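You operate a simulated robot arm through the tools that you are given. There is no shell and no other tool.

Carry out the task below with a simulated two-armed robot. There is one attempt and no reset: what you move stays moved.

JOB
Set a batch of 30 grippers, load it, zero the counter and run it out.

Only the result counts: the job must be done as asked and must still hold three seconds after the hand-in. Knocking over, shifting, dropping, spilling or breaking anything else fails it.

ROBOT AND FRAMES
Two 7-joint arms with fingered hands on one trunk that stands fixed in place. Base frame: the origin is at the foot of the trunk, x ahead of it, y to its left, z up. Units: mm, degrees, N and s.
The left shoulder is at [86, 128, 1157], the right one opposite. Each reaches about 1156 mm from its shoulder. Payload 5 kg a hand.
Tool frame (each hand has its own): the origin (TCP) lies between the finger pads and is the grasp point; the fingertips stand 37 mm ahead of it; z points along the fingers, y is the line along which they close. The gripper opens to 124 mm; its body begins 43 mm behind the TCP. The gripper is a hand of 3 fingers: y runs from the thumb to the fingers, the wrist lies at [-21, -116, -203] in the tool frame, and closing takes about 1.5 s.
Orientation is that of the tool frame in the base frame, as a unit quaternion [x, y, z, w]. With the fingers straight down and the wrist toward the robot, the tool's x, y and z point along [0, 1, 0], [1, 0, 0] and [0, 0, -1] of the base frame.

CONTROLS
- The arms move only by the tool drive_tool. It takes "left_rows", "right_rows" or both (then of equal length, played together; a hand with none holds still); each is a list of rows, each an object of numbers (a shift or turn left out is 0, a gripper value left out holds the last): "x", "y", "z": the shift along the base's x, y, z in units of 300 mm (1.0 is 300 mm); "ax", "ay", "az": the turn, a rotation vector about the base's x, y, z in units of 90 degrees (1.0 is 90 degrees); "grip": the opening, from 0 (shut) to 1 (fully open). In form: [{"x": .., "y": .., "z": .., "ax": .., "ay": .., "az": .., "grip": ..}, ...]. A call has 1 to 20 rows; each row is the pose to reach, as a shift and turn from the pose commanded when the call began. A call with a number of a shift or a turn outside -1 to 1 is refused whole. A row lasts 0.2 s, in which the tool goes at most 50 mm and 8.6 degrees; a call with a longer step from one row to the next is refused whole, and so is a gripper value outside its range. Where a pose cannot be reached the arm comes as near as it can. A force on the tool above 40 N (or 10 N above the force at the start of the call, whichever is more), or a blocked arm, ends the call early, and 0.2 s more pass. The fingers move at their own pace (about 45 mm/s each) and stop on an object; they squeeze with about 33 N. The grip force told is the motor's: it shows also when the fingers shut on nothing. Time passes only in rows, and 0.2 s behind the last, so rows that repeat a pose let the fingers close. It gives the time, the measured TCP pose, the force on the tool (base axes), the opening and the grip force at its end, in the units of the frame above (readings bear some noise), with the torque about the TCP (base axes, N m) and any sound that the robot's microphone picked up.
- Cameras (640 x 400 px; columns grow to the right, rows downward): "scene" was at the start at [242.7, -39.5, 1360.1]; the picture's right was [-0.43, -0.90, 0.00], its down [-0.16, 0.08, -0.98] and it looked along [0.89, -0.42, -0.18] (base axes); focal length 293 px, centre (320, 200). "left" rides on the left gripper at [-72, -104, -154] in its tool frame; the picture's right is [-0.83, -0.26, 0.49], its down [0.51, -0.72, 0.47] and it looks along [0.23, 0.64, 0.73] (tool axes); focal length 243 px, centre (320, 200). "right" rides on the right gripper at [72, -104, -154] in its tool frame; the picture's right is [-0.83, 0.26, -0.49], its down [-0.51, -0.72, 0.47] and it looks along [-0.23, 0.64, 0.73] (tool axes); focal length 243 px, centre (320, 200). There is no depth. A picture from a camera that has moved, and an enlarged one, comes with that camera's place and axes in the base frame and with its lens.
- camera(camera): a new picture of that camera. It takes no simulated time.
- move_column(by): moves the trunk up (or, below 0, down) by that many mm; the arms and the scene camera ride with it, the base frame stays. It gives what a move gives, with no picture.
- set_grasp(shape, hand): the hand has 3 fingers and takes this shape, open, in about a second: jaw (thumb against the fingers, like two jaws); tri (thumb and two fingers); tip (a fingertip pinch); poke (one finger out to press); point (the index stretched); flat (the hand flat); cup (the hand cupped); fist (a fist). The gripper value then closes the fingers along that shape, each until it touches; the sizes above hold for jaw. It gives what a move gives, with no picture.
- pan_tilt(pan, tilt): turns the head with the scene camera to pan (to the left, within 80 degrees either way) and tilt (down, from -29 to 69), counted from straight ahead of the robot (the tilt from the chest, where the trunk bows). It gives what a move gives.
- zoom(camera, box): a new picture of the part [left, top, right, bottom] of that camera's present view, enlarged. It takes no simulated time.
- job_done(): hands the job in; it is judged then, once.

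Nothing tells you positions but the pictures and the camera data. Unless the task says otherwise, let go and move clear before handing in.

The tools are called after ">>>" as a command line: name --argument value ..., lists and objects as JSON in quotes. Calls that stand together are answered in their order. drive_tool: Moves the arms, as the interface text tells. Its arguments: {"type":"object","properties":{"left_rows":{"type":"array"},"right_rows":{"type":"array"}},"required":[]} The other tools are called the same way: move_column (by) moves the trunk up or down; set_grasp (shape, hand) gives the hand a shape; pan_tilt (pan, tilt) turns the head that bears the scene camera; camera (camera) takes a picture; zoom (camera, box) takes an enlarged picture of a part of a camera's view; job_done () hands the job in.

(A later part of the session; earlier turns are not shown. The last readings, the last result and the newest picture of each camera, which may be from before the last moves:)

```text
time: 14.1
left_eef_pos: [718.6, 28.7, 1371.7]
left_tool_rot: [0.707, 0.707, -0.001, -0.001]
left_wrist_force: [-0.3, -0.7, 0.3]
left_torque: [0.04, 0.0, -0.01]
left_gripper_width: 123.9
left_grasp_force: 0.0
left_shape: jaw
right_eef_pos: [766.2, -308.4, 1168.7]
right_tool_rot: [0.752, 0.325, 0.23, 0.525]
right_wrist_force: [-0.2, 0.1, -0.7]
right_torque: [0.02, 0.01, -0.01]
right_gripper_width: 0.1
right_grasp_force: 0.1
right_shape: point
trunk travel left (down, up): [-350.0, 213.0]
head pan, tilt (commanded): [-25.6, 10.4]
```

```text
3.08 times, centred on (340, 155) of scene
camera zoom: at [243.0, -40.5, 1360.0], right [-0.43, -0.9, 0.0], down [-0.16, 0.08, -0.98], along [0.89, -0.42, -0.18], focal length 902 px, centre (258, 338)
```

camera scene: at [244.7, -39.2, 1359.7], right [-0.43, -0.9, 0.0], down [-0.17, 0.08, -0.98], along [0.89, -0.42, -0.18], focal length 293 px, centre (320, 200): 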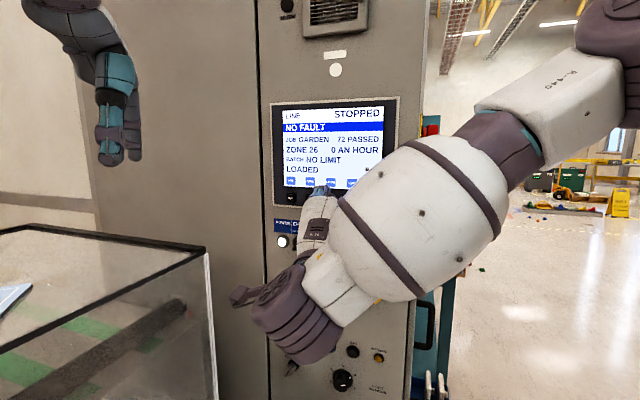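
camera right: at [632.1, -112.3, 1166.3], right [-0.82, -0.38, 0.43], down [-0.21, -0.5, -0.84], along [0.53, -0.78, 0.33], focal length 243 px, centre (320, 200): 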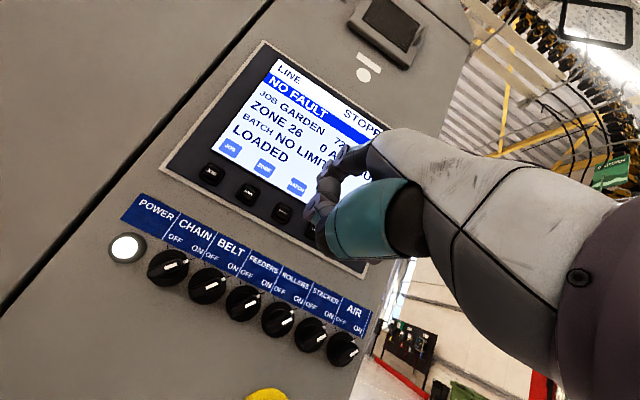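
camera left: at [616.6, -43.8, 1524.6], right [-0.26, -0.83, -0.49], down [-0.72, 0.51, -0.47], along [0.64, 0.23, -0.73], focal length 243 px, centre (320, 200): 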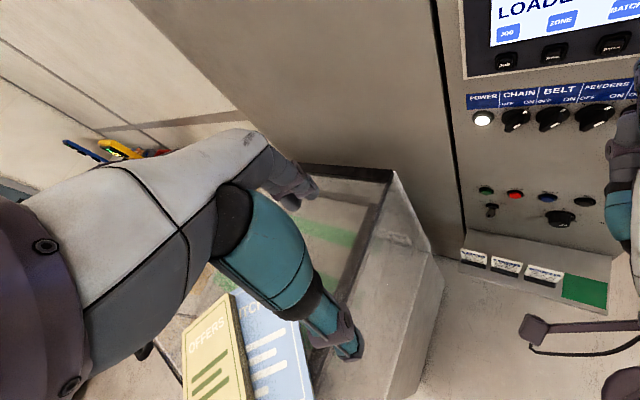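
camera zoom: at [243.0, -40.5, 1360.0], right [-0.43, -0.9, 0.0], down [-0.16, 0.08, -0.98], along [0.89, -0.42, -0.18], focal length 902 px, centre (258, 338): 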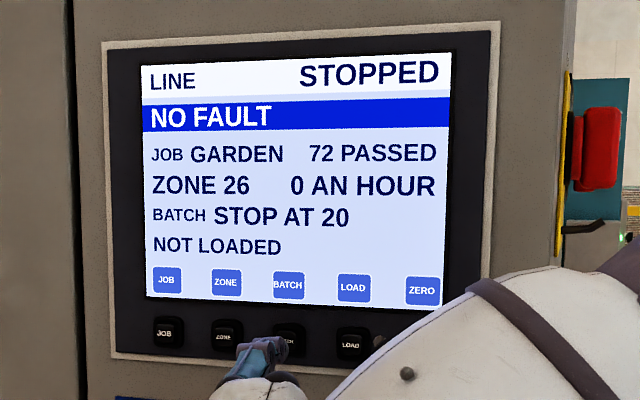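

Clean release at 20. I press BATCH again by the same stroke, then retract.

>>> drive_tool --right_rows '[{"x": 0.0245, "y": -0.0227}, {"x": 0.0489, "y": -0.0453}, {"x": 0.0489, "y": -0.0453}]'

>>> zoom --camera "scene" --box '[260, 90, 420, 220]'

```text
time: 14.9
left_eef_pos: [717.6, 29.7, 1372.9]
left_tool_rot: [0.707, 0.708, -0.001, 0.001]
left_wrist_force: [0.4, -0.1, 0.8]
left_torque: [-0.02, -0.04, 0.03]
left_gripper_width: 123.4
left_grasp_force: 0.1
left_shape: jaw
right_eef_pos: [780.1, -319.8, 1169.4]
right_tool_rot: [0.75, 0.326, 0.231, 0.527]
right_wrist_force: [-1.1, 1.8, 0.5]
right_torque: [-0.06, -0.03, 0.0]
right_gripper_width: 119.3
right_grasp_force: 0.0
right_shape: point
trunk travel left (down, up): [-350.0, 213.0]
head pan, tilt (commanded): [-25.6, 10.4]
heard: click
```

```text
3.08 times, centred on (340, 155) of scene
camera zoom: at [242.2, -38.6, 1360.2], right [-0.43, -0.9, 0.0], down [-0.16, 0.08, -0.98], along [0.89, -0.42, -0.18], focal length 902 px, centre (258, 338)
```

zoom: 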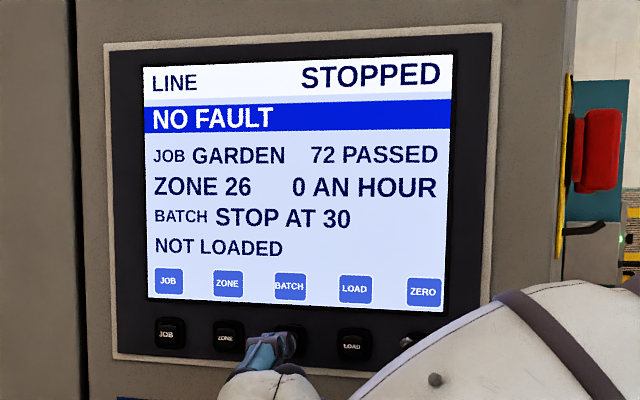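

The screen shows STOP AT 30. Now I retract and shift 50 mm right, in front of LOAD.

>>> drive_tool --right_rows '[{"x": -0.0245, "y": 0.0227}, {"x": -0.0489, "y": 0.0453}, {"x": -0.0867, "y": 0.0046}, {"x": -0.1245, "y": -0.0361}, {"x": -0.1622, "y": -0.0768}, {"x": -0.1622, "y": -0.0768}]'

>>> zoom --camera "scene" --box '[260, 90, 420, 220]'

>>> zoom --camera "left" --box '[540, 0, 640, 100]'

>>> zoom --camera "right" --box '[230, 110, 390, 230]'

```text
time: 16.3
left_eef_pos: [720.0, 29.8, 1373.6]
left_tool_rot: [0.707, 0.708, 0.0, 0.001]
left_wrist_force: [0.8, 0.4, 0.0]
left_torque: [0.01, 0.02, -0.01]
left_gripper_width: 123.7
left_grasp_force: 0.1
left_shape: jaw
right_eef_pos: [732.7, -344.8, 1169.1]
right_tool_rot: [0.752, 0.326, 0.23, 0.525]
right_wrist_force: [0.5, -0.3, -1.0]
right_torque: [-0.02, -0.03, 0.01]
right_gripper_width: 119.0
right_grasp_force: 0.1
right_shape: point
trunk travel left (down, up): [-350.0, 213.0]
head pan, tilt (commanded): [-25.6, 10.4]
```

```text
3.08 times, centred on (340, 155) of scene
camera zoom: at [243.0, -39.8, 1360.0], right [-0.43, -0.9, 0.0], down [-0.16, 0.08, -0.98], along [0.89, -0.42, -0.18], focal length 902 px, centre (258, 338)
```

zoom: 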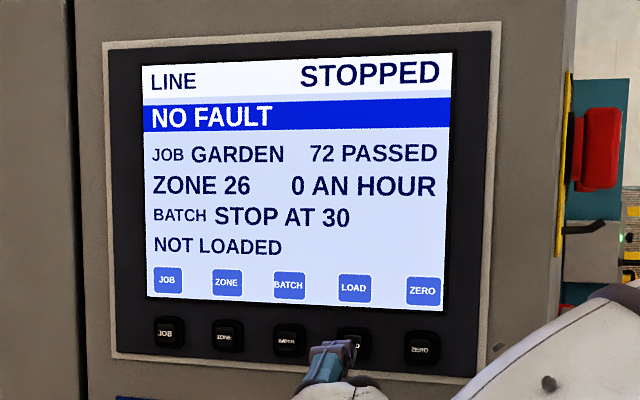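

```text
4.00 times, centred on (590, 50) of left
camera zoom: at [614.5, -44.5, 1525.7], right [-0.26, -0.83, -0.49], down [-0.72, 0.51, -0.47], along [0.64, 0.23, -0.73], focal length 970 px, centre (-760, 800)
```

zoom: 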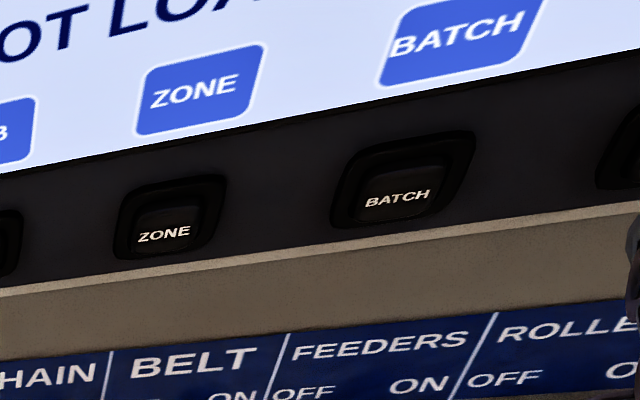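

```text
3.33 times, centred on (310, 170) of right
camera zoom: at [651.2, -168.8, 1125.0], right [-0.84, -0.35, 0.41], down [-0.2, -0.5, -0.84], along [0.51, -0.79, 0.35], focal length 809 px, centre (353, 300)
```

zoom: 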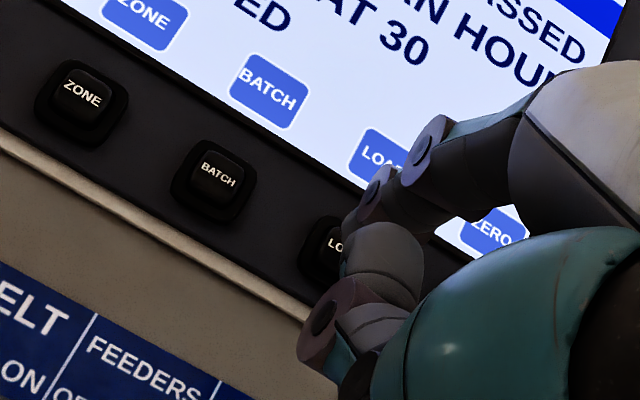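

The finger stands in front of LOAD just as it did for BATCH. Press LOAD now.

>>> drive_tool --right_rows '[{"x": 0.0245, "y": -0.0227}, {"x": 0.0489, "y": -0.0453}, {"x": 0.0489, "y": -0.0453}]'

>>> zoom --camera "scene" --box '[260, 90, 420, 220]'

```text
time: 17.1
left_eef_pos: [718.1, 30.3, 1373.6]
left_tool_rot: [0.706, 0.708, 0.0, 0.0]
left_wrist_force: [0.7, 0.2, -1.0]
left_torque: [0.0, -0.02, 0.02]
left_gripper_width: 123.9
left_grasp_force: 0.1
left_shape: jaw
right_eef_pos: [746.0, -358.0, 1169.5]
right_tool_rot: [0.751, 0.326, 0.23, 0.526]
right_wrist_force: [-2.8, 2.6, -0.6]
right_torque: [-0.13, -0.15, 0.04]
right_gripper_width: 119.2
right_grasp_force: 0.0
right_shape: point
trunk travel left (down, up): [-350.0, 213.0]
head pan, tilt (commanded): [-25.6, 10.4]
heard: click
```

```text
3.08 times, centred on (340, 155) of scene
camera zoom: at [242.1, -38.8, 1360.3], right [-0.43, -0.9, 0.0], down [-0.16, 0.08, -0.98], along [0.89, -0.42, -0.18], focal length 902 px, centre (258, 338)
```

zoom: 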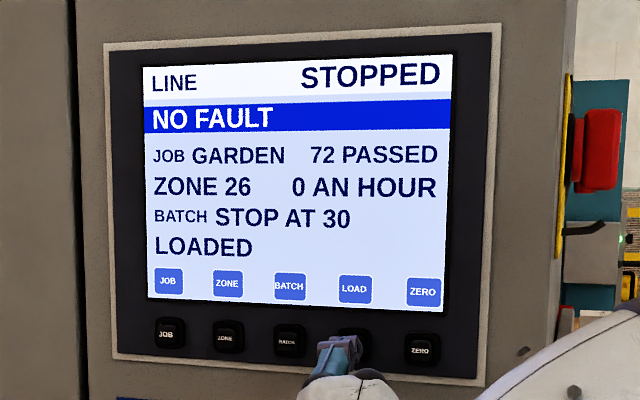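

The screen shows LOADED with STOP AT 30. I retract and shift 50 mm right to ZERO.

>>> drive_tool --right_rows '[{"x": -0.0245, "y": 0.0227}, {"x": -0.0489, "y": 0.0453}, {"x": -0.0867, "y": 0.0046}, {"x": -0.1245, "y": -0.0361}, {"x": -0.1622, "y": -0.0768}, {"x": -0.1622, "y": -0.0768}]'

>>> zoom --camera "scene" --box '[260, 90, 420, 220]'

>>> zoom --camera "right" --box '[230, 110, 390, 230]'

```text
time: 18.5
left_eef_pos: [719.2, 30.0, 1372.5]
left_tool_rot: [0.707, 0.708, 0.0, 0.001]
left_wrist_force: [-0.1, -0.3, 0.4]
left_torque: [-0.04, 0.0, -0.02]
left_gripper_width: 123.9
left_grasp_force: 0.1
left_shape: jaw
right_eef_pos: [698.2, -381.6, 1169.3]
right_tool_rot: [0.751, 0.326, 0.229, 0.526]
right_wrist_force: [0.2, -0.1, -0.4]
right_torque: [-0.01, 0.0, 0.0]
right_gripper_width: 118.9
right_grasp_force: 0.0
right_shape: point
trunk travel left (down, up): [-350.0, 213.0]
head pan, tilt (commanded): [-25.6, 10.4]
```

```text
3.08 times, centred on (340, 155) of scene
camera zoom: at [243.0, -39.3, 1360.1], right [-0.43, -0.9, 0.0], down [-0.16, 0.08, -0.98], along [0.89, -0.42, -0.18], focal length 902 px, centre (258, 338)
```

zoom: 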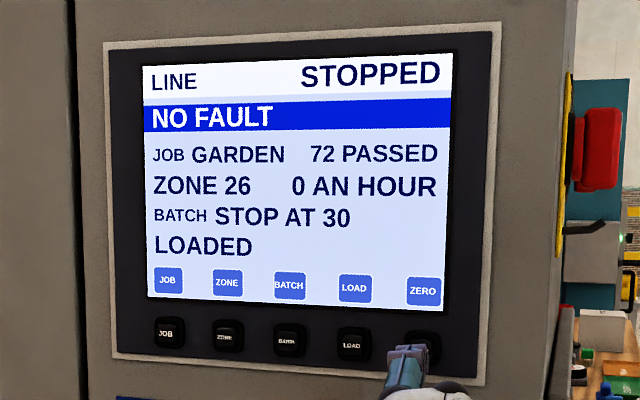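

```text
3.33 times, centred on (310, 170) of right
camera zoom: at [616.2, -204.9, 1125.3], right [-0.84, -0.35, 0.41], down [-0.2, -0.5, -0.84], along [0.51, -0.79, 0.35], focal length 809 px, centre (353, 300)
```

zoom: 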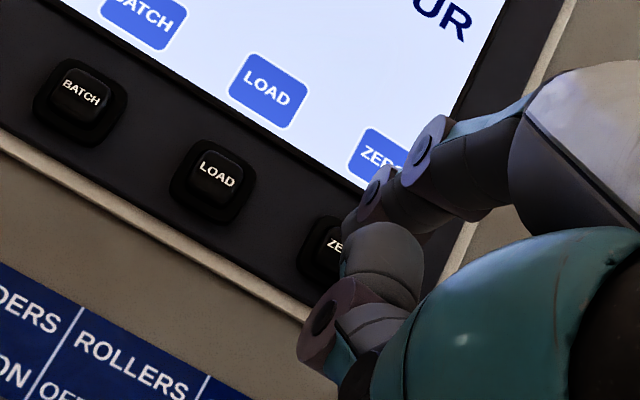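

Same alignment as before, now with ZERO. Press ZERO.

>>> drive_tool --right_rows '[{"x": 0.0245, "y": -0.0227}, {"x": 0.0489, "y": -0.0453}, {"x": 0.0489, "y": -0.0453}]'

>>> zoom --camera "scene" --box '[260, 90, 420, 220]'

```text
time: 19.3
left_eef_pos: [718.4, 30.2, 1373.0]
left_tool_rot: [0.707, 0.707, 0.0, 0.0]
left_wrist_force: [-0.4, 1.1, -0.2]
left_torque: [0.04, 0.05, 0.03]
left_gripper_width: 123.8
left_grasp_force: 0.0
left_shape: jaw
right_eef_pos: [712.5, -393.1, 1169.4]
right_tool_rot: [0.751, 0.327, 0.231, 0.526]
right_wrist_force: [-7.3, 6.4, -1.1]
right_torque: [-0.4, -0.49, 0.11]
right_gripper_width: 119.0
right_grasp_force: 0.0
right_shape: point
trunk travel left (down, up): [-350.0, 213.0]
head pan, tilt (commanded): [-25.6, 10.4]
heard: click
```

```text
3.08 times, centred on (340, 155) of scene
camera zoom: at [242.0, -38.9, 1360.3], right [-0.43, -0.9, 0.0], down [-0.16, 0.08, -0.98], along [0.89, -0.42, -0.18], focal length 902 px, centre (258, 338)
```

zoom: 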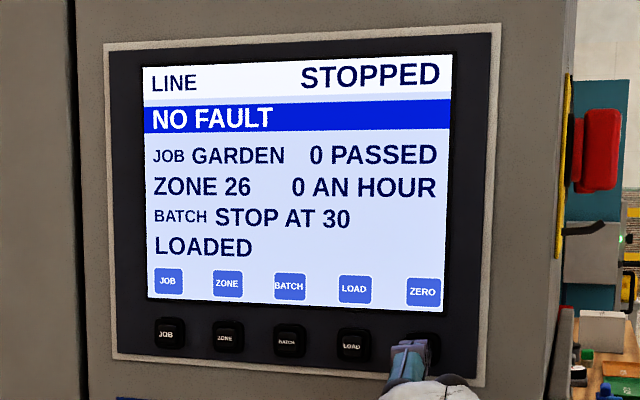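

The counter reads 0 PASSED, with STOP AT 30 and LOADED. Now I retract and shift left along the panel, to the column of the START button, with about 90 mm standoff.

>>> drive_tool --right_rows '[{"x": -0.0489, "y": 0.0453}, {"x": -0.0977, "y": 0.0907}, {"x": -0.0252, "y": 0.218}, {"x": 0.0473, "y": 0.3453}, {"x": 0.1198, "y": 0.4726}, {"x": 0.1923, "y": 0.5999}, {"x": 0.265, "y": 0.727}, {"x": 0.265, "y": 0.727}]'

>>> camera --camera "scene"

>>> camera --camera "left"

>>> camera --camera "right"

```text
time: 21.1
left_eef_pos: [719.0, 29.8, 1375.2]
left_tool_rot: [0.706, 0.708, 0.001, 0.0]
left_wrist_force: [0.2, -0.1, -0.5]
left_torque: [-0.02, -0.05, -0.02]
left_gripper_width: 123.4
left_grasp_force: 0.1
left_shape: jaw
right_eef_pos: [835.6, -222.2, 1193.2]
right_tool_rot: [0.75, 0.33, 0.231, 0.524]
right_wrist_force: [-0.9, -0.4, 0.2]
right_torque: [-0.01, 0.04, 0.04]
right_gripper_width: 119.0
right_grasp_force: 0.1
right_shape: point
right hand out of reach, approached as far as the arm can: row 3, 4, 5, 6, 7, 8
trunk travel left (down, up): [-350.0, 213.0]
head pan, tilt (commanded): [-25.6, 10.4]
```

```text
taken
camera scene: at [241.3, -39.0, 1360.5], right [-0.43, -0.9, 0.0], down [-0.16, 0.08, -0.98], along [0.89, -0.42, -0.18], focal length 293 px, centre (320, 200)
```

scene: 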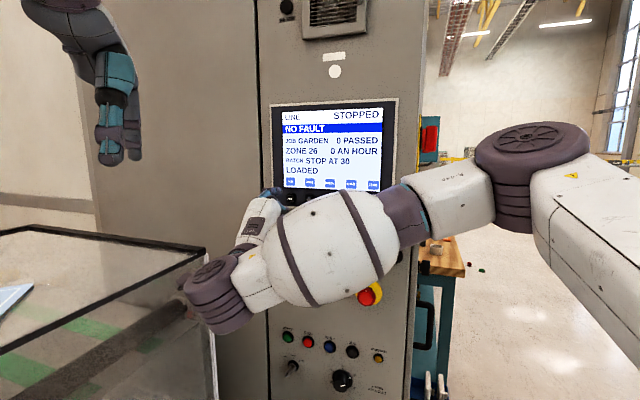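

```text
taken
camera left: at [612.4, -43.4, 1526.8], right [-0.26, -0.83, -0.49], down [-0.72, 0.51, -0.47], along [0.64, 0.23, -0.73], focal length 243 px, centre (320, 200)
```

left: 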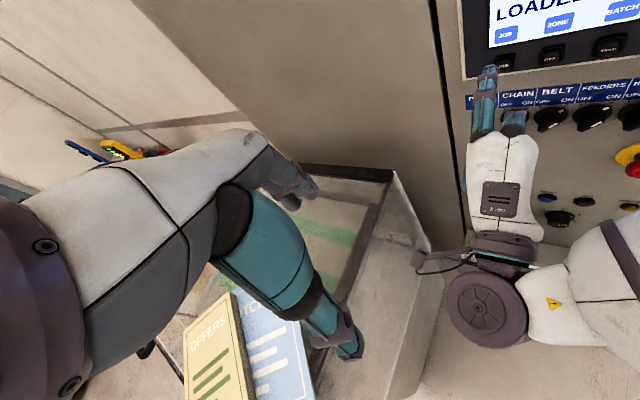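

```text
taken
camera right: at [753.5, -46.9, 1149.7], right [-0.84, -0.36, 0.41], down [-0.2, -0.5, -0.84], along [0.51, -0.78, 0.35], focal length 243 px, centre (320, 200)
```

right: 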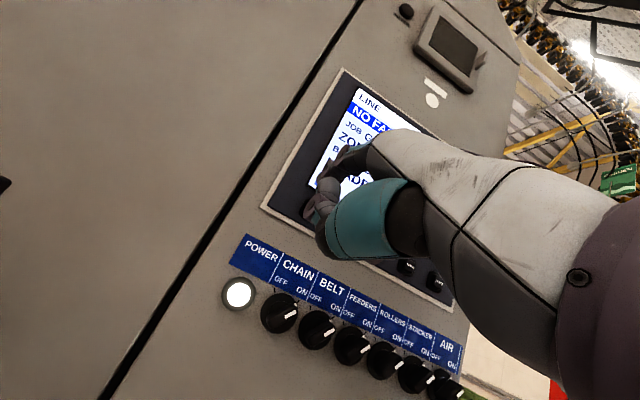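

The right arm's wrist is limited here, since the forearm runs nearly parallel to the panel and it ended up about 30 mm from the panel. I'll yaw the hand 25° to the left to relieve the wrist while backing off, and aim to press START slightly obliquely.

>>> drive_tool --right_rows '[{"x": -0.0488, "y": 0.0453, "az": 0.0694}, {"x": -0.0977, "y": 0.0907, "az": 0.1389}, {"x": -0.1465, "y": 0.136, "az": 0.2083}, {"x": -0.1953, "y": 0.1813, "az": 0.2778}]'

>>> camera --camera "left"

>>> camera --camera "scene"

```text
time: 22.1
left_eef_pos: [717.4, 29.7, 1374.9]
left_tool_rot: [0.707, 0.707, 0.0, -0.001]
left_wrist_force: [0.4, -0.1, 0.4]
left_torque: [0.01, -0.02, 0.0]
left_gripper_width: 123.6
left_grasp_force: 0.1
left_shape: jaw
right_eef_pos: [777.8, -167.6, 1189.2]
right_tool_rot: [0.662, 0.481, 0.339, 0.463]
right_wrist_force: [-0.5, 0.7, 0.3]
right_torque: [0.0, -0.02, 0.0]
right_gripper_width: 119.3
right_grasp_force: 0.1
right_shape: point
trunk travel left (down, up): [-350.0, 213.0]
head pan, tilt (commanded): [-25.6, 10.4]
```

```text
taken
camera left: at [613.2, -44.8, 1526.2], right [-0.26, -0.83, -0.49], down [-0.72, 0.51, -0.47], along [0.64, 0.23, -0.73], focal length 243 px, centre (320, 200)
```

left: 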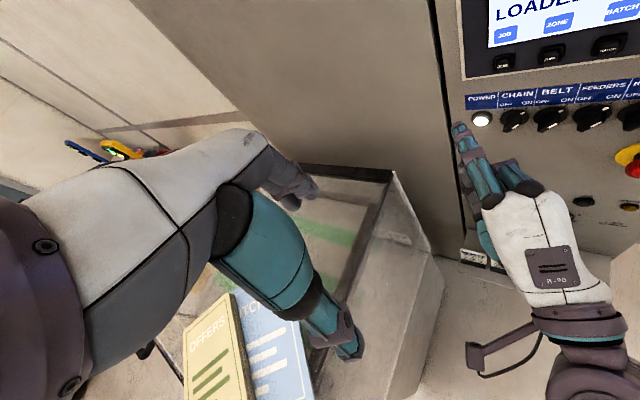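

```text
taken
camera scene: at [241.9, -40.1, 1360.3], right [-0.43, -0.9, 0.0], down [-0.16, 0.08, -0.98], along [0.89, -0.42, -0.18], focal length 293 px, centre (320, 200)
```

scene: 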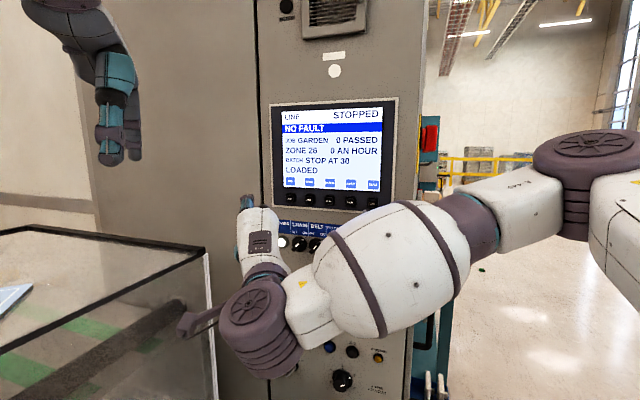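

The hand moved as commanded, with the tip ~120 mm off the panel and slightly left of START. I'll descend in front of the panel, tilting the fingers down 20° so the hand stays above the job-card tray.

>>> drive_tool --right_rows '[{"x": -0.0067, "y": -0.0067, "z": -0.1267, "ax": 0.0136, "ay": 0.0423}, {"x": -0.0133, "y": -0.0133, "z": -0.2533, "ax": 0.0271, "ay": 0.0846}, {"x": -0.02, "y": -0.02, "z": -0.38, "ax": 0.0407, "ay": 0.127}, {"x": -0.0267, "y": -0.0267, "z": -0.5067, "ax": 0.0542, "ay": 0.1693}, {"x": -0.0333, "y": -0.0333, "z": -0.6333, "ax": 0.0678, "ay": 0.2116}]'

>>> camera --camera "left"

>>> camera --camera "scene"

>>> camera --camera "right"

```text
time: 23.3
left_eef_pos: [719.5, 28.5, 1372.1]
left_tool_rot: [0.707, 0.707, -0.001, 0.0]
left_wrist_force: [-0.3, 0.1, 0.0]
left_torque: [0.01, 0.01, -0.03]
left_gripper_width: 124.0
left_grasp_force: 0.0
left_shape: jaw
right_eef_pos: [769.5, -178.2, 995.8]
right_tool_rot: [0.733, 0.533, 0.25, 0.341]
right_wrist_force: [-0.1, -0.2, -0.7]
right_torque: [-0.01, -0.01, 0.02]
right_gripper_width: 118.6
right_grasp_force: 0.1
right_shape: point
trunk travel left (down, up): [-350.0, 213.0]
head pan, tilt (commanded): [-25.6, 10.4]
```

```text
taken
camera left: at [614.8, -44.3, 1525.5], right [-0.26, -0.83, -0.49], down [-0.72, 0.51, -0.47], along [0.64, 0.23, -0.73], focal length 243 px, centre (320, 200)
```

left: 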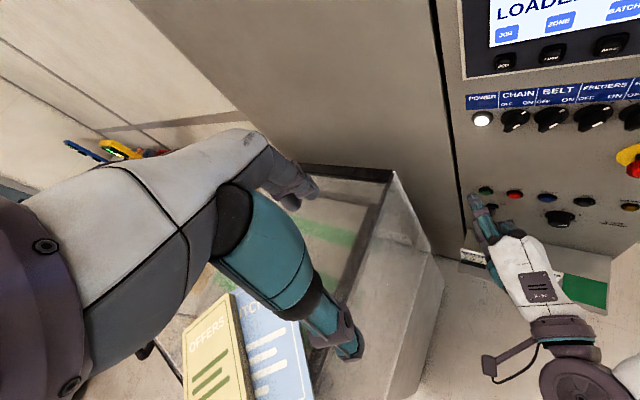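

```text
taken
camera scene: at [243.3, -39.7, 1360.0], right [-0.43, -0.9, 0.0], down [-0.16, 0.08, -0.98], along [0.89, -0.42, -0.18], focal length 293 px, centre (320, 200)
```

scene: 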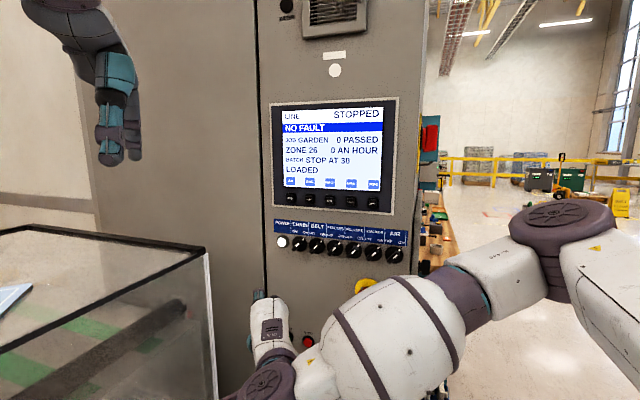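

```text
taken
camera right: at [616.5, -50.4, 1016.9], right [-0.46, -0.73, 0.52], down [-0.25, -0.45, -0.86], along [0.85, -0.52, 0.02], focal length 243 px, centre (320, 200)
```

right: 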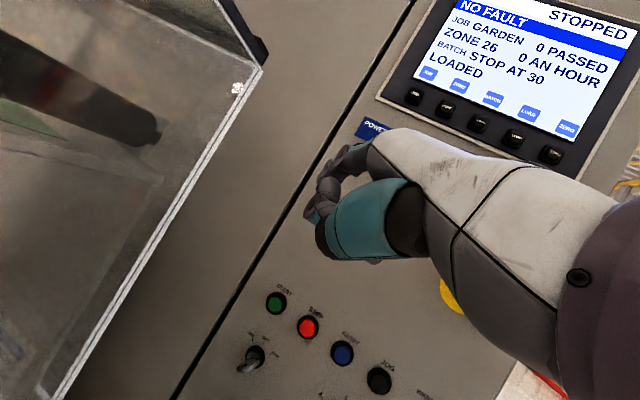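

Motion as commanded. From here I can check the key switch and the START button closely.

>>> zoom --camera "right" --box '[220, 280, 340, 390]'

>>> zoom --camera "left" --box '[440, 160, 640, 320]'

```text
3.64 times, centred on (280, 335) of right
camera zoom: at [616.5, -50.4, 1016.9], right [-0.46, -0.73, 0.52], down [-0.25, -0.45, -0.86], along [0.85, -0.52, 0.02], focal length 882 px, centre (466, -291)
```

zoom: 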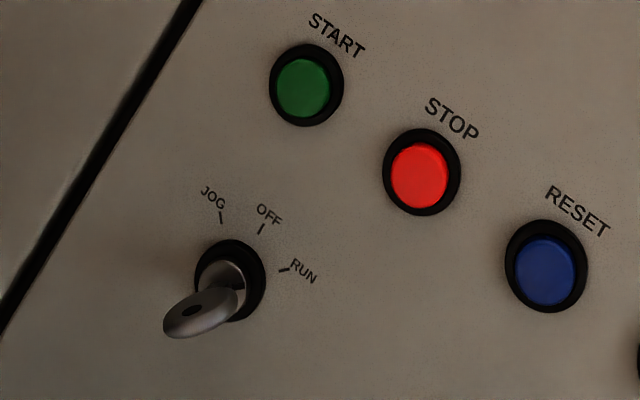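

```text
2.50 times, centred on (540, 240) of left
camera zoom: at [614.8, -44.3, 1525.5], right [-0.26, -0.83, -0.49], down [-0.72, 0.51, -0.47], along [0.64, 0.23, -0.73], focal length 606 px, centre (-230, 100)
```

zoom: 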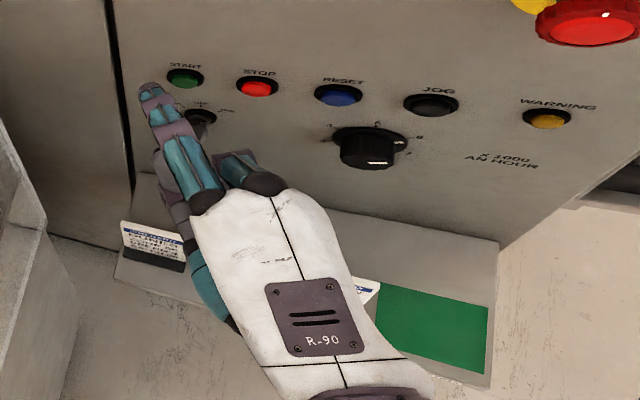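

The key is at RUN and START is at about [917,-263,857]. I descend to a point 60 mm in front of START.

>>> drive_tool --right_rows '[{"x": 0.0167, "y": -0.0227, "z": -0.1213}, {"x": 0.0333, "y": -0.0453, "z": -0.2427}, {"x": 0.05, "y": -0.068, "z": -0.364}, {"x": 0.0667, "y": -0.0907, "z": -0.4853}, {"x": 0.0833, "y": -0.1133, "z": -0.6067}, {"x": 0.0833, "y": -0.1133, "z": -0.6067}]'

>>> zoom --camera "left" --box '[440, 160, 640, 320]'

>>> camera --camera "right"

>>> camera --camera "scene"

```text
time: 24.7
left_eef_pos: [718.6, 30.9, 1373.3]
left_tool_rot: [0.707, 0.707, 0.0, 0.001]
left_wrist_force: [-0.9, -0.2, 0.5]
left_torque: [0.0, -0.01, -0.01]
left_gripper_width: 123.6
left_grasp_force: 0.0
left_shape: jaw
right_eef_pos: [793.3, -208.5, 817.3]
right_tool_rot: [0.733, 0.532, 0.249, 0.343]
right_wrist_force: [0.0, -0.7, 0.5]
right_torque: [0.0, 0.01, 0.01]
right_gripper_width: 118.9
right_grasp_force: 0.0
right_shape: point
trunk travel left (down, up): [-350.0, 213.0]
head pan, tilt (commanded): [-25.6, 10.4]
```

```text
2.50 times, centred on (540, 240) of left
camera zoom: at [613.4, -43.7, 1526.2], right [-0.26, -0.83, -0.49], down [-0.72, 0.51, -0.47], along [0.64, 0.23, -0.73], focal length 606 px, centre (-230, 100)
```

zoom: 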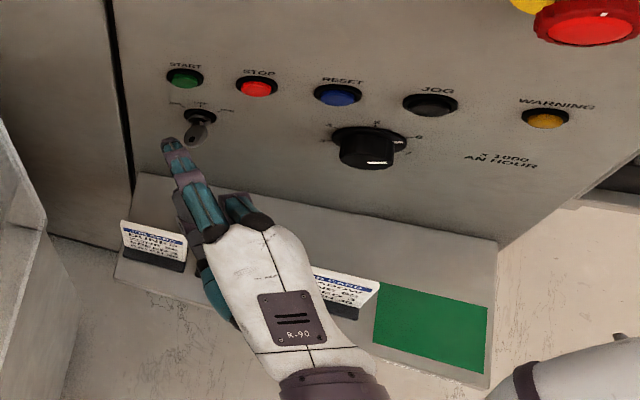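

```text
taken
camera right: at [640.3, -82.0, 837.2], right [-0.46, -0.73, 0.52], down [-0.25, -0.45, -0.86], along [0.85, -0.52, 0.02], focal length 243 px, centre (320, 200)
```

right: 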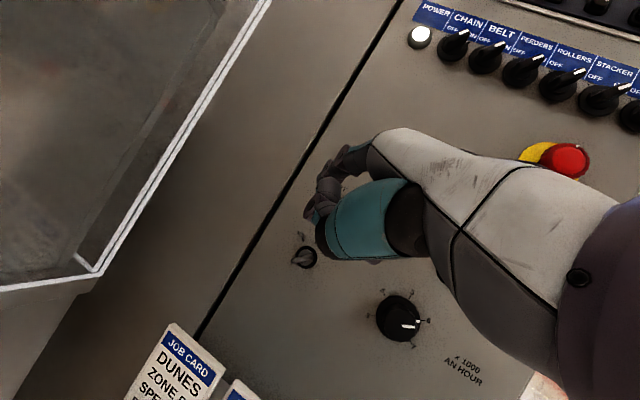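

```text
taken
camera scene: at [242.0, -39.1, 1360.3], right [-0.43, -0.9, 0.0], down [-0.16, 0.08, -0.98], along [0.89, -0.42, -0.18], focal length 293 px, centre (320, 200)
```

scene: 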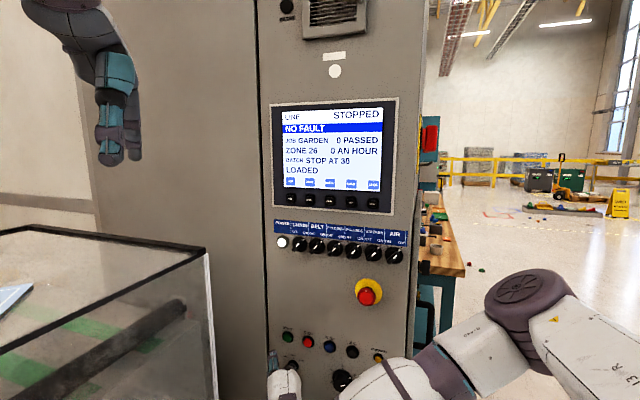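

The tip is ~60 mm in front of START, but the curled fingers would pass close to the key just below. I'll pitch the hand another 15° down around the fingertip to gain clearance over the key.

>>> drive_tool --right_rows '[{"x": -0.0122, "y": 0.0038, "z": 0.035, "ax": 0.0256, "ay": 0.0793}, {"x": -0.0243, "y": 0.0077, "z": 0.07, "ax": 0.0512, "ay": 0.1587}, {"x": -0.0243, "y": 0.0077, "z": 0.07, "ax": 0.0512, "ay": 0.1587}]'

>>> zoom --camera "left" --box '[450, 160, 570, 260]'

>>> zoom --camera "right" --box '[260, 110, 440, 300]'

>>> zoom --camera "scene" --box '[250, 310, 390, 400]'

```text
time: 25.5
left_eef_pos: [720.4, 28.2, 1372.8]
left_tool_rot: [0.707, 0.707, 0.0, 0.0]
left_wrist_force: [0.1, 1.0, 0.1]
left_torque: [0.03, 0.03, 0.02]
left_gripper_width: 123.8
left_grasp_force: 0.1
left_shape: jaw
right_eef_pos: [786.9, -206.7, 836.1]
right_tool_rot: [0.771, 0.561, 0.178, 0.242]
right_wrist_force: [-0.3, 0.3, 0.0]
right_torque: [-0.01, -0.03, -0.03]
right_gripper_width: 118.9
right_grasp_force: 0.1
right_shape: point
trunk travel left (down, up): [-350.0, 213.0]
head pan, tilt (commanded): [-25.6, 10.4]
```

```text
4.00 times, centred on (510, 210) of left
camera zoom: at [615.1, -44.4, 1525.3], right [-0.26, -0.83, -0.49], down [-0.72, 0.51, -0.47], along [0.64, 0.23, -0.73], focal length 970 px, centre (-440, 160)
```

zoom: 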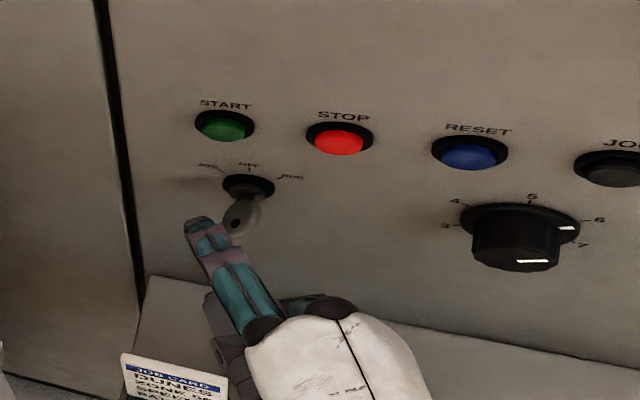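

```text
2.11 times, centred on (350, 205) of right
camera zoom: at [645.1, -83.4, 904.8], right [-0.32, -0.77, 0.55], down [-0.46, -0.38, -0.8], along [0.83, -0.51, -0.23], focal length 511 px, centre (257, 190)
```

zoom: 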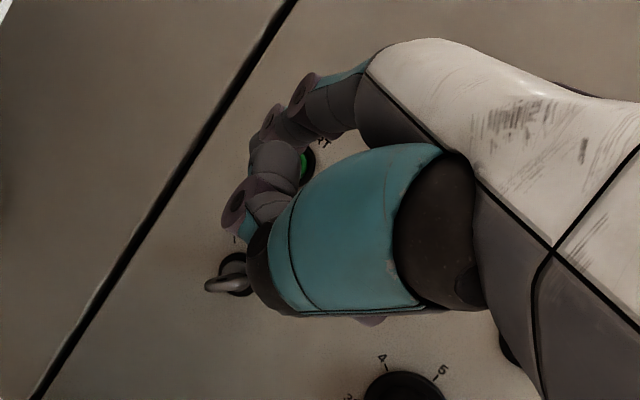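

```text
4.44 times, centred on (320, 355) of scene
camera zoom: at [243.5, -39.8, 1359.9], right [-0.43, -0.9, 0.0], down [-0.16, 0.08, -0.98], along [0.89, -0.42, -0.18], focal length 1303 px, centre (320, -489)
```

zoom: 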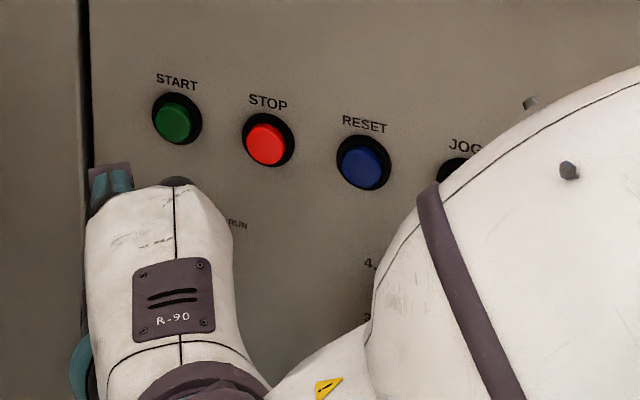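

The index tip is about 60–70 mm straight out from START, and the hand now stays well above the key. I advance 45 mm toward it and check.

>>> drive_tool --right_rows '[{"x": 0.0367, "y": -0.034}, {"x": 0.0733, "y": -0.068}, {"x": 0.11, "y": -0.102}, {"x": 0.11, "y": -0.102}]'

>>> zoom --camera "left" --box '[460, 170, 540, 230]'

>>> zoom --camera "right" --box '[260, 110, 440, 300]'

>>> zoom --camera "scene" --box '[250, 310, 390, 400]'

```text
time: 26.5
left_eef_pos: [719.3, 29.7, 1373.6]
left_tool_rot: [0.708, 0.707, 0.0, 0.001]
left_wrist_force: [0.3, 0.1, 0.4]
left_torque: [0.0, -0.03, 0.0]
left_gripper_width: 123.6
left_grasp_force: 0.2
left_shape: jaw
right_eef_pos: [822.0, -237.4, 838.1]
right_tool_rot: [0.772, 0.56, 0.177, 0.243]
right_wrist_force: [-0.3, 0.1, 0.0]
right_torque: [-0.01, 0.01, 0.02]
right_gripper_width: 118.8
right_grasp_force: 0.1
right_shape: point
trunk travel left (down, up): [-350.0, 213.0]
head pan, tilt (commanded): [-25.6, 10.4]
```

```text
6.67 times, centred on (500, 200) of left
camera zoom: at [614.2, -44.0, 1525.8], right [-0.26, -0.83, -0.49], down [-0.72, 0.51, -0.47], along [0.64, 0.23, -0.73], focal length 1618 px, centre (-880, 200)
```

zoom: 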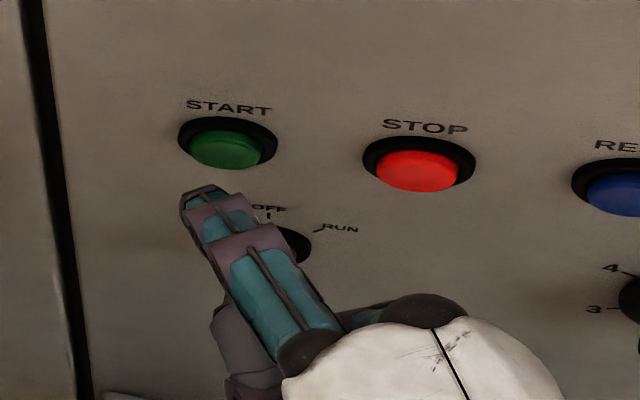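

```text
2.11 times, centred on (350, 205) of right
camera zoom: at [678.9, -114.5, 905.7], right [-0.32, -0.77, 0.55], down [-0.46, -0.38, -0.8], along [0.83, -0.51, -0.23], focal length 511 px, centre (257, 190)
```

zoom: 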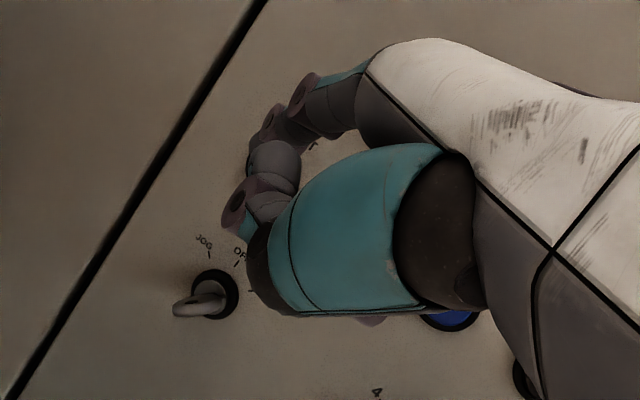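

```text
4.44 times, centred on (320, 355) of scene
camera zoom: at [242.7, -39.4, 1360.1], right [-0.43, -0.9, 0.0], down [-0.16, 0.08, -0.98], along [0.89, -0.42, -0.18], focal length 1303 px, centre (320, -489)
```

zoom: 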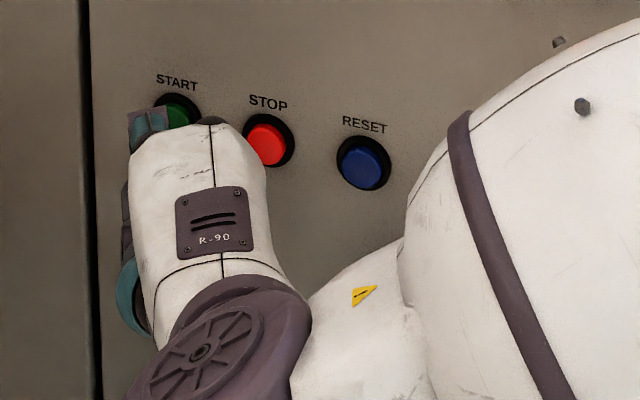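

About 20 mm remain and the tip is ~4 mm left of centre. I advance 15 mm with that small correction, then continue in small steps until it clicks.

>>> drive_tool --right_rows '[{"x": 0.014, "y": -0.0225, "z": 0.003}, {"x": 0.0275, "y": -0.0437, "z": 0.006}, {"x": 0.0275, "y": -0.0437, "z": 0.006}]'

>>> zoom --camera "left" --box '[460, 170, 540, 230]'

>>> zoom --camera "scene" --box '[270, 320, 330, 360]'

```text
time: 27.3
left_eef_pos: [719.0, 30.3, 1372.9]
left_tool_rot: [0.707, 0.707, 0.0, -0.001]
left_wrist_force: [-0.9, 0.1, 0.3]
left_torque: [-0.01, -0.02, -0.02]
left_gripper_width: 123.5
left_grasp_force: 0.1
left_shape: jaw
right_eef_pos: [828.8, -251.2, 839.9]
right_tool_rot: [0.771, 0.561, 0.178, 0.242]
right_wrist_force: [0.2, -0.7, -0.4]
right_torque: [0.01, 0.04, 0.01]
right_gripper_width: 118.9
right_grasp_force: 0.1
right_shape: point
trunk travel left (down, up): [-350.0, 213.0]
head pan, tilt (commanded): [-25.6, 10.4]
```

```text
6.67 times, centred on (500, 200) of left
camera zoom: at [614.1, -44.0, 1525.8], right [-0.26, -0.83, -0.49], down [-0.72, 0.51, -0.47], along [0.64, 0.23, -0.73], focal length 1618 px, centre (-880, 200)
```

zoom: 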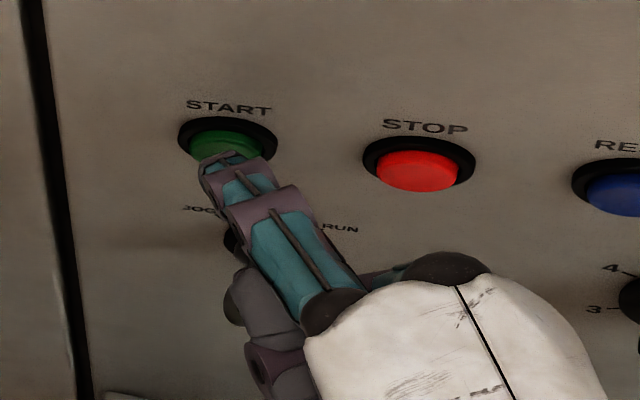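

```text
10.00 times, centred on (300, 340) of scene
camera zoom: at [242.7, -39.4, 1360.1], right [-0.43, -0.9, 0.0], down [-0.16, 0.08, -0.98], along [0.89, -0.42, -0.18], focal length 2933 px, centre (520, -1200)
```

zoom: 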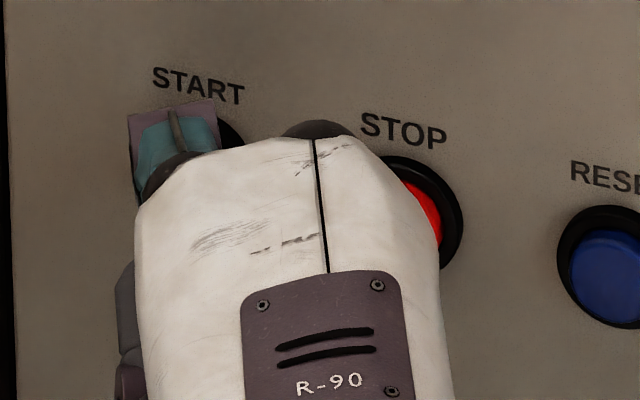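

The tip is almost touching the START cap. I press in by about 6 mm.

>>> drive_tool --right_rows '[{"x": 0.0073, "y": -0.0068}, {"x": 0.0147, "y": -0.0136}, {"x": 0.0147, "y": -0.0136}]'

>>> zoom --camera "left" --box '[460, 170, 540, 230]'

>>> zoom --camera "scene" --box '[260, 90, 420, 220]'

```text
time: 28.1
left_eef_pos: [719.2, 29.5, 1373.4]
left_tool_rot: [0.707, 0.707, 0.001, 0.0]
left_wrist_force: [0.2, 0.5, 0.2]
left_torque: [0.01, 0.01, 0.03]
left_gripper_width: 123.7
left_grasp_force: 0.0
left_shape: jaw
right_eef_pos: [831.4, -254.7, 838.4]
right_tool_rot: [0.772, 0.559, 0.177, 0.243]
right_wrist_force: [0.5, 0.5, 0.2]
right_torque: [0.02, 0.04, 0.0]
right_gripper_width: 119.0
right_grasp_force: 0.0
right_shape: point
trunk travel left (down, up): [-350.0, 213.0]
head pan, tilt (commanded): [-25.6, 10.4]
```

```text
6.67 times, centred on (500, 200) of left
camera zoom: at [614.1, -44.1, 1525.9], right [-0.26, -0.83, -0.49], down [-0.72, 0.51, -0.47], along [0.64, 0.23, -0.73], focal length 1618 px, centre (-880, 200)
```

zoom: 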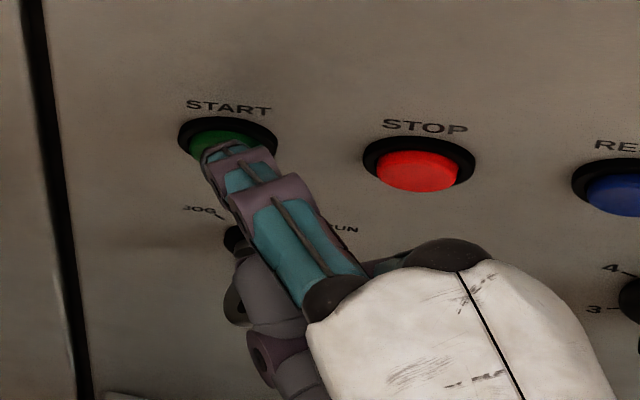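

```text
3.08 times, centred on (340, 155) of scene
camera zoom: at [242.7, -39.5, 1360.1], right [-0.43, -0.9, 0.0], down [-0.16, 0.08, -0.98], along [0.89, -0.42, -0.18], focal length 902 px, centre (258, 338)
```

zoom: 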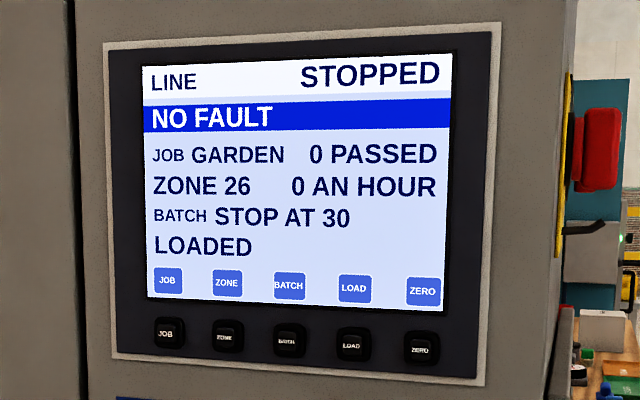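

No contact yet. I advance another 5 mm.

>>> drive_tool --right_rows '[{"x": 0.0061, "y": -0.0057}, {"x": 0.0122, "y": -0.0113}, {"x": 0.0122, "y": -0.0113}]'

>>> zoom --camera "left" --box '[460, 170, 540, 230]'

>>> zoom --camera "scene" --box '[260, 90, 420, 220]'

```text
time: 28.9
left_eef_pos: [718.9, 29.4, 1372.4]
left_tool_rot: [0.707, 0.707, 0.0, 0.0]
left_wrist_force: [0.1, -0.3, -0.6]
left_torque: [0.01, 0.0, 0.01]
left_gripper_width: 123.6
left_grasp_force: 0.0
left_shape: jaw
right_eef_pos: [836.2, -258.6, 840.5]
right_tool_rot: [0.772, 0.561, 0.178, 0.242]
right_wrist_force: [0.1, 0.4, -0.6]
right_torque: [-0.01, -0.02, -0.01]
right_gripper_width: 119.1
right_grasp_force: 0.1
right_shape: point
trunk travel left (down, up): [-350.0, 213.0]
head pan, tilt (commanded): [-25.6, 10.4]
```

```text
6.67 times, centred on (500, 200) of left
camera zoom: at [614.1, -44.1, 1525.9], right [-0.26, -0.83, -0.49], down [-0.72, 0.51, -0.47], along [0.64, 0.23, -0.73], focal length 1618 px, centre (-880, 200)
```

zoom: 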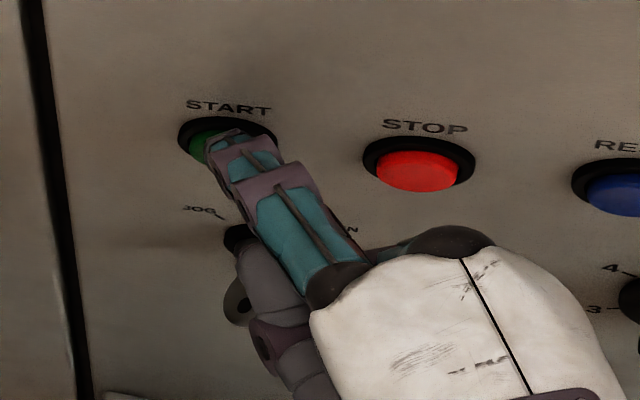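

```text
3.08 times, centred on (340, 155) of scene
camera zoom: at [242.7, -39.4, 1360.1], right [-0.43, -0.9, 0.0], down [-0.16, 0.08, -0.98], along [0.89, -0.42, -0.18], focal length 902 px, centre (258, 338)
```

zoom: 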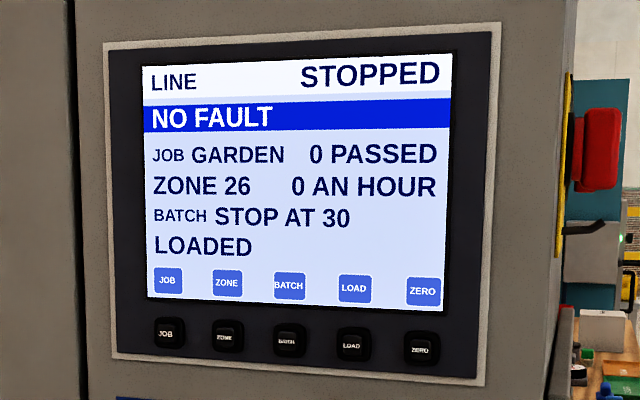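

Still no contact force. I'll look from the other cameras before pushing further.

>>> zoom --camera "right" --box '[260, 120, 380, 220]'

>>> zoom --camera "scene" --box '[265, 320, 325, 360]'

>>> zoom --camera "left" --box '[470, 175, 510, 205]'

```text
4.00 times, centred on (320, 170) of right
camera zoom: at [694.1, -134.8, 906.8], right [-0.32, -0.77, 0.55], down [-0.46, -0.38, -0.8], along [0.83, -0.51, -0.23], focal length 970 px, centre (320, 320)
```

zoom: 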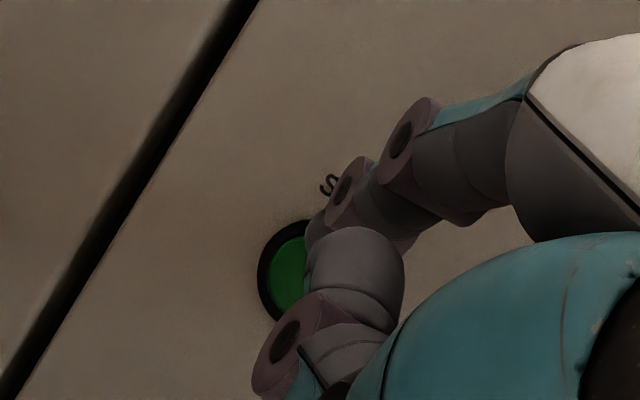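

```text
10.00 times, centred on (295, 340) of scene
camera zoom: at [242.7, -39.4, 1360.1], right [-0.43, -0.9, 0.0], down [-0.16, 0.08, -0.98], along [0.89, -0.42, -0.18], focal length 2933 px, centre (570, -1200)
```

zoom: 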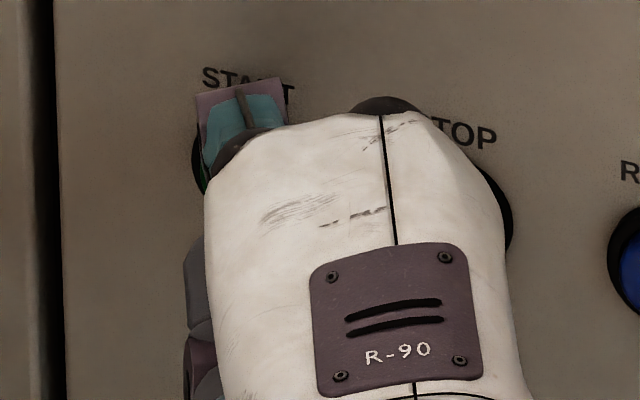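

```text
13.33 times, centred on (490, 190) of left
camera zoom: at [614.1, -44.1, 1525.9], right [-0.26, -0.83, -0.49], down [-0.72, 0.51, -0.47], along [0.64, 0.23, -0.73], focal length 3235 px, centre (-1947, 333)
```

zoom: 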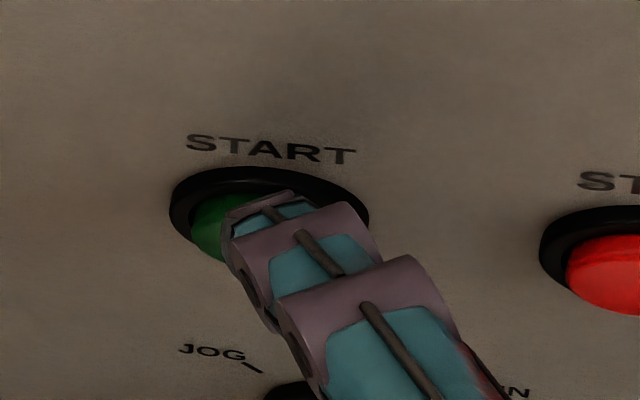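

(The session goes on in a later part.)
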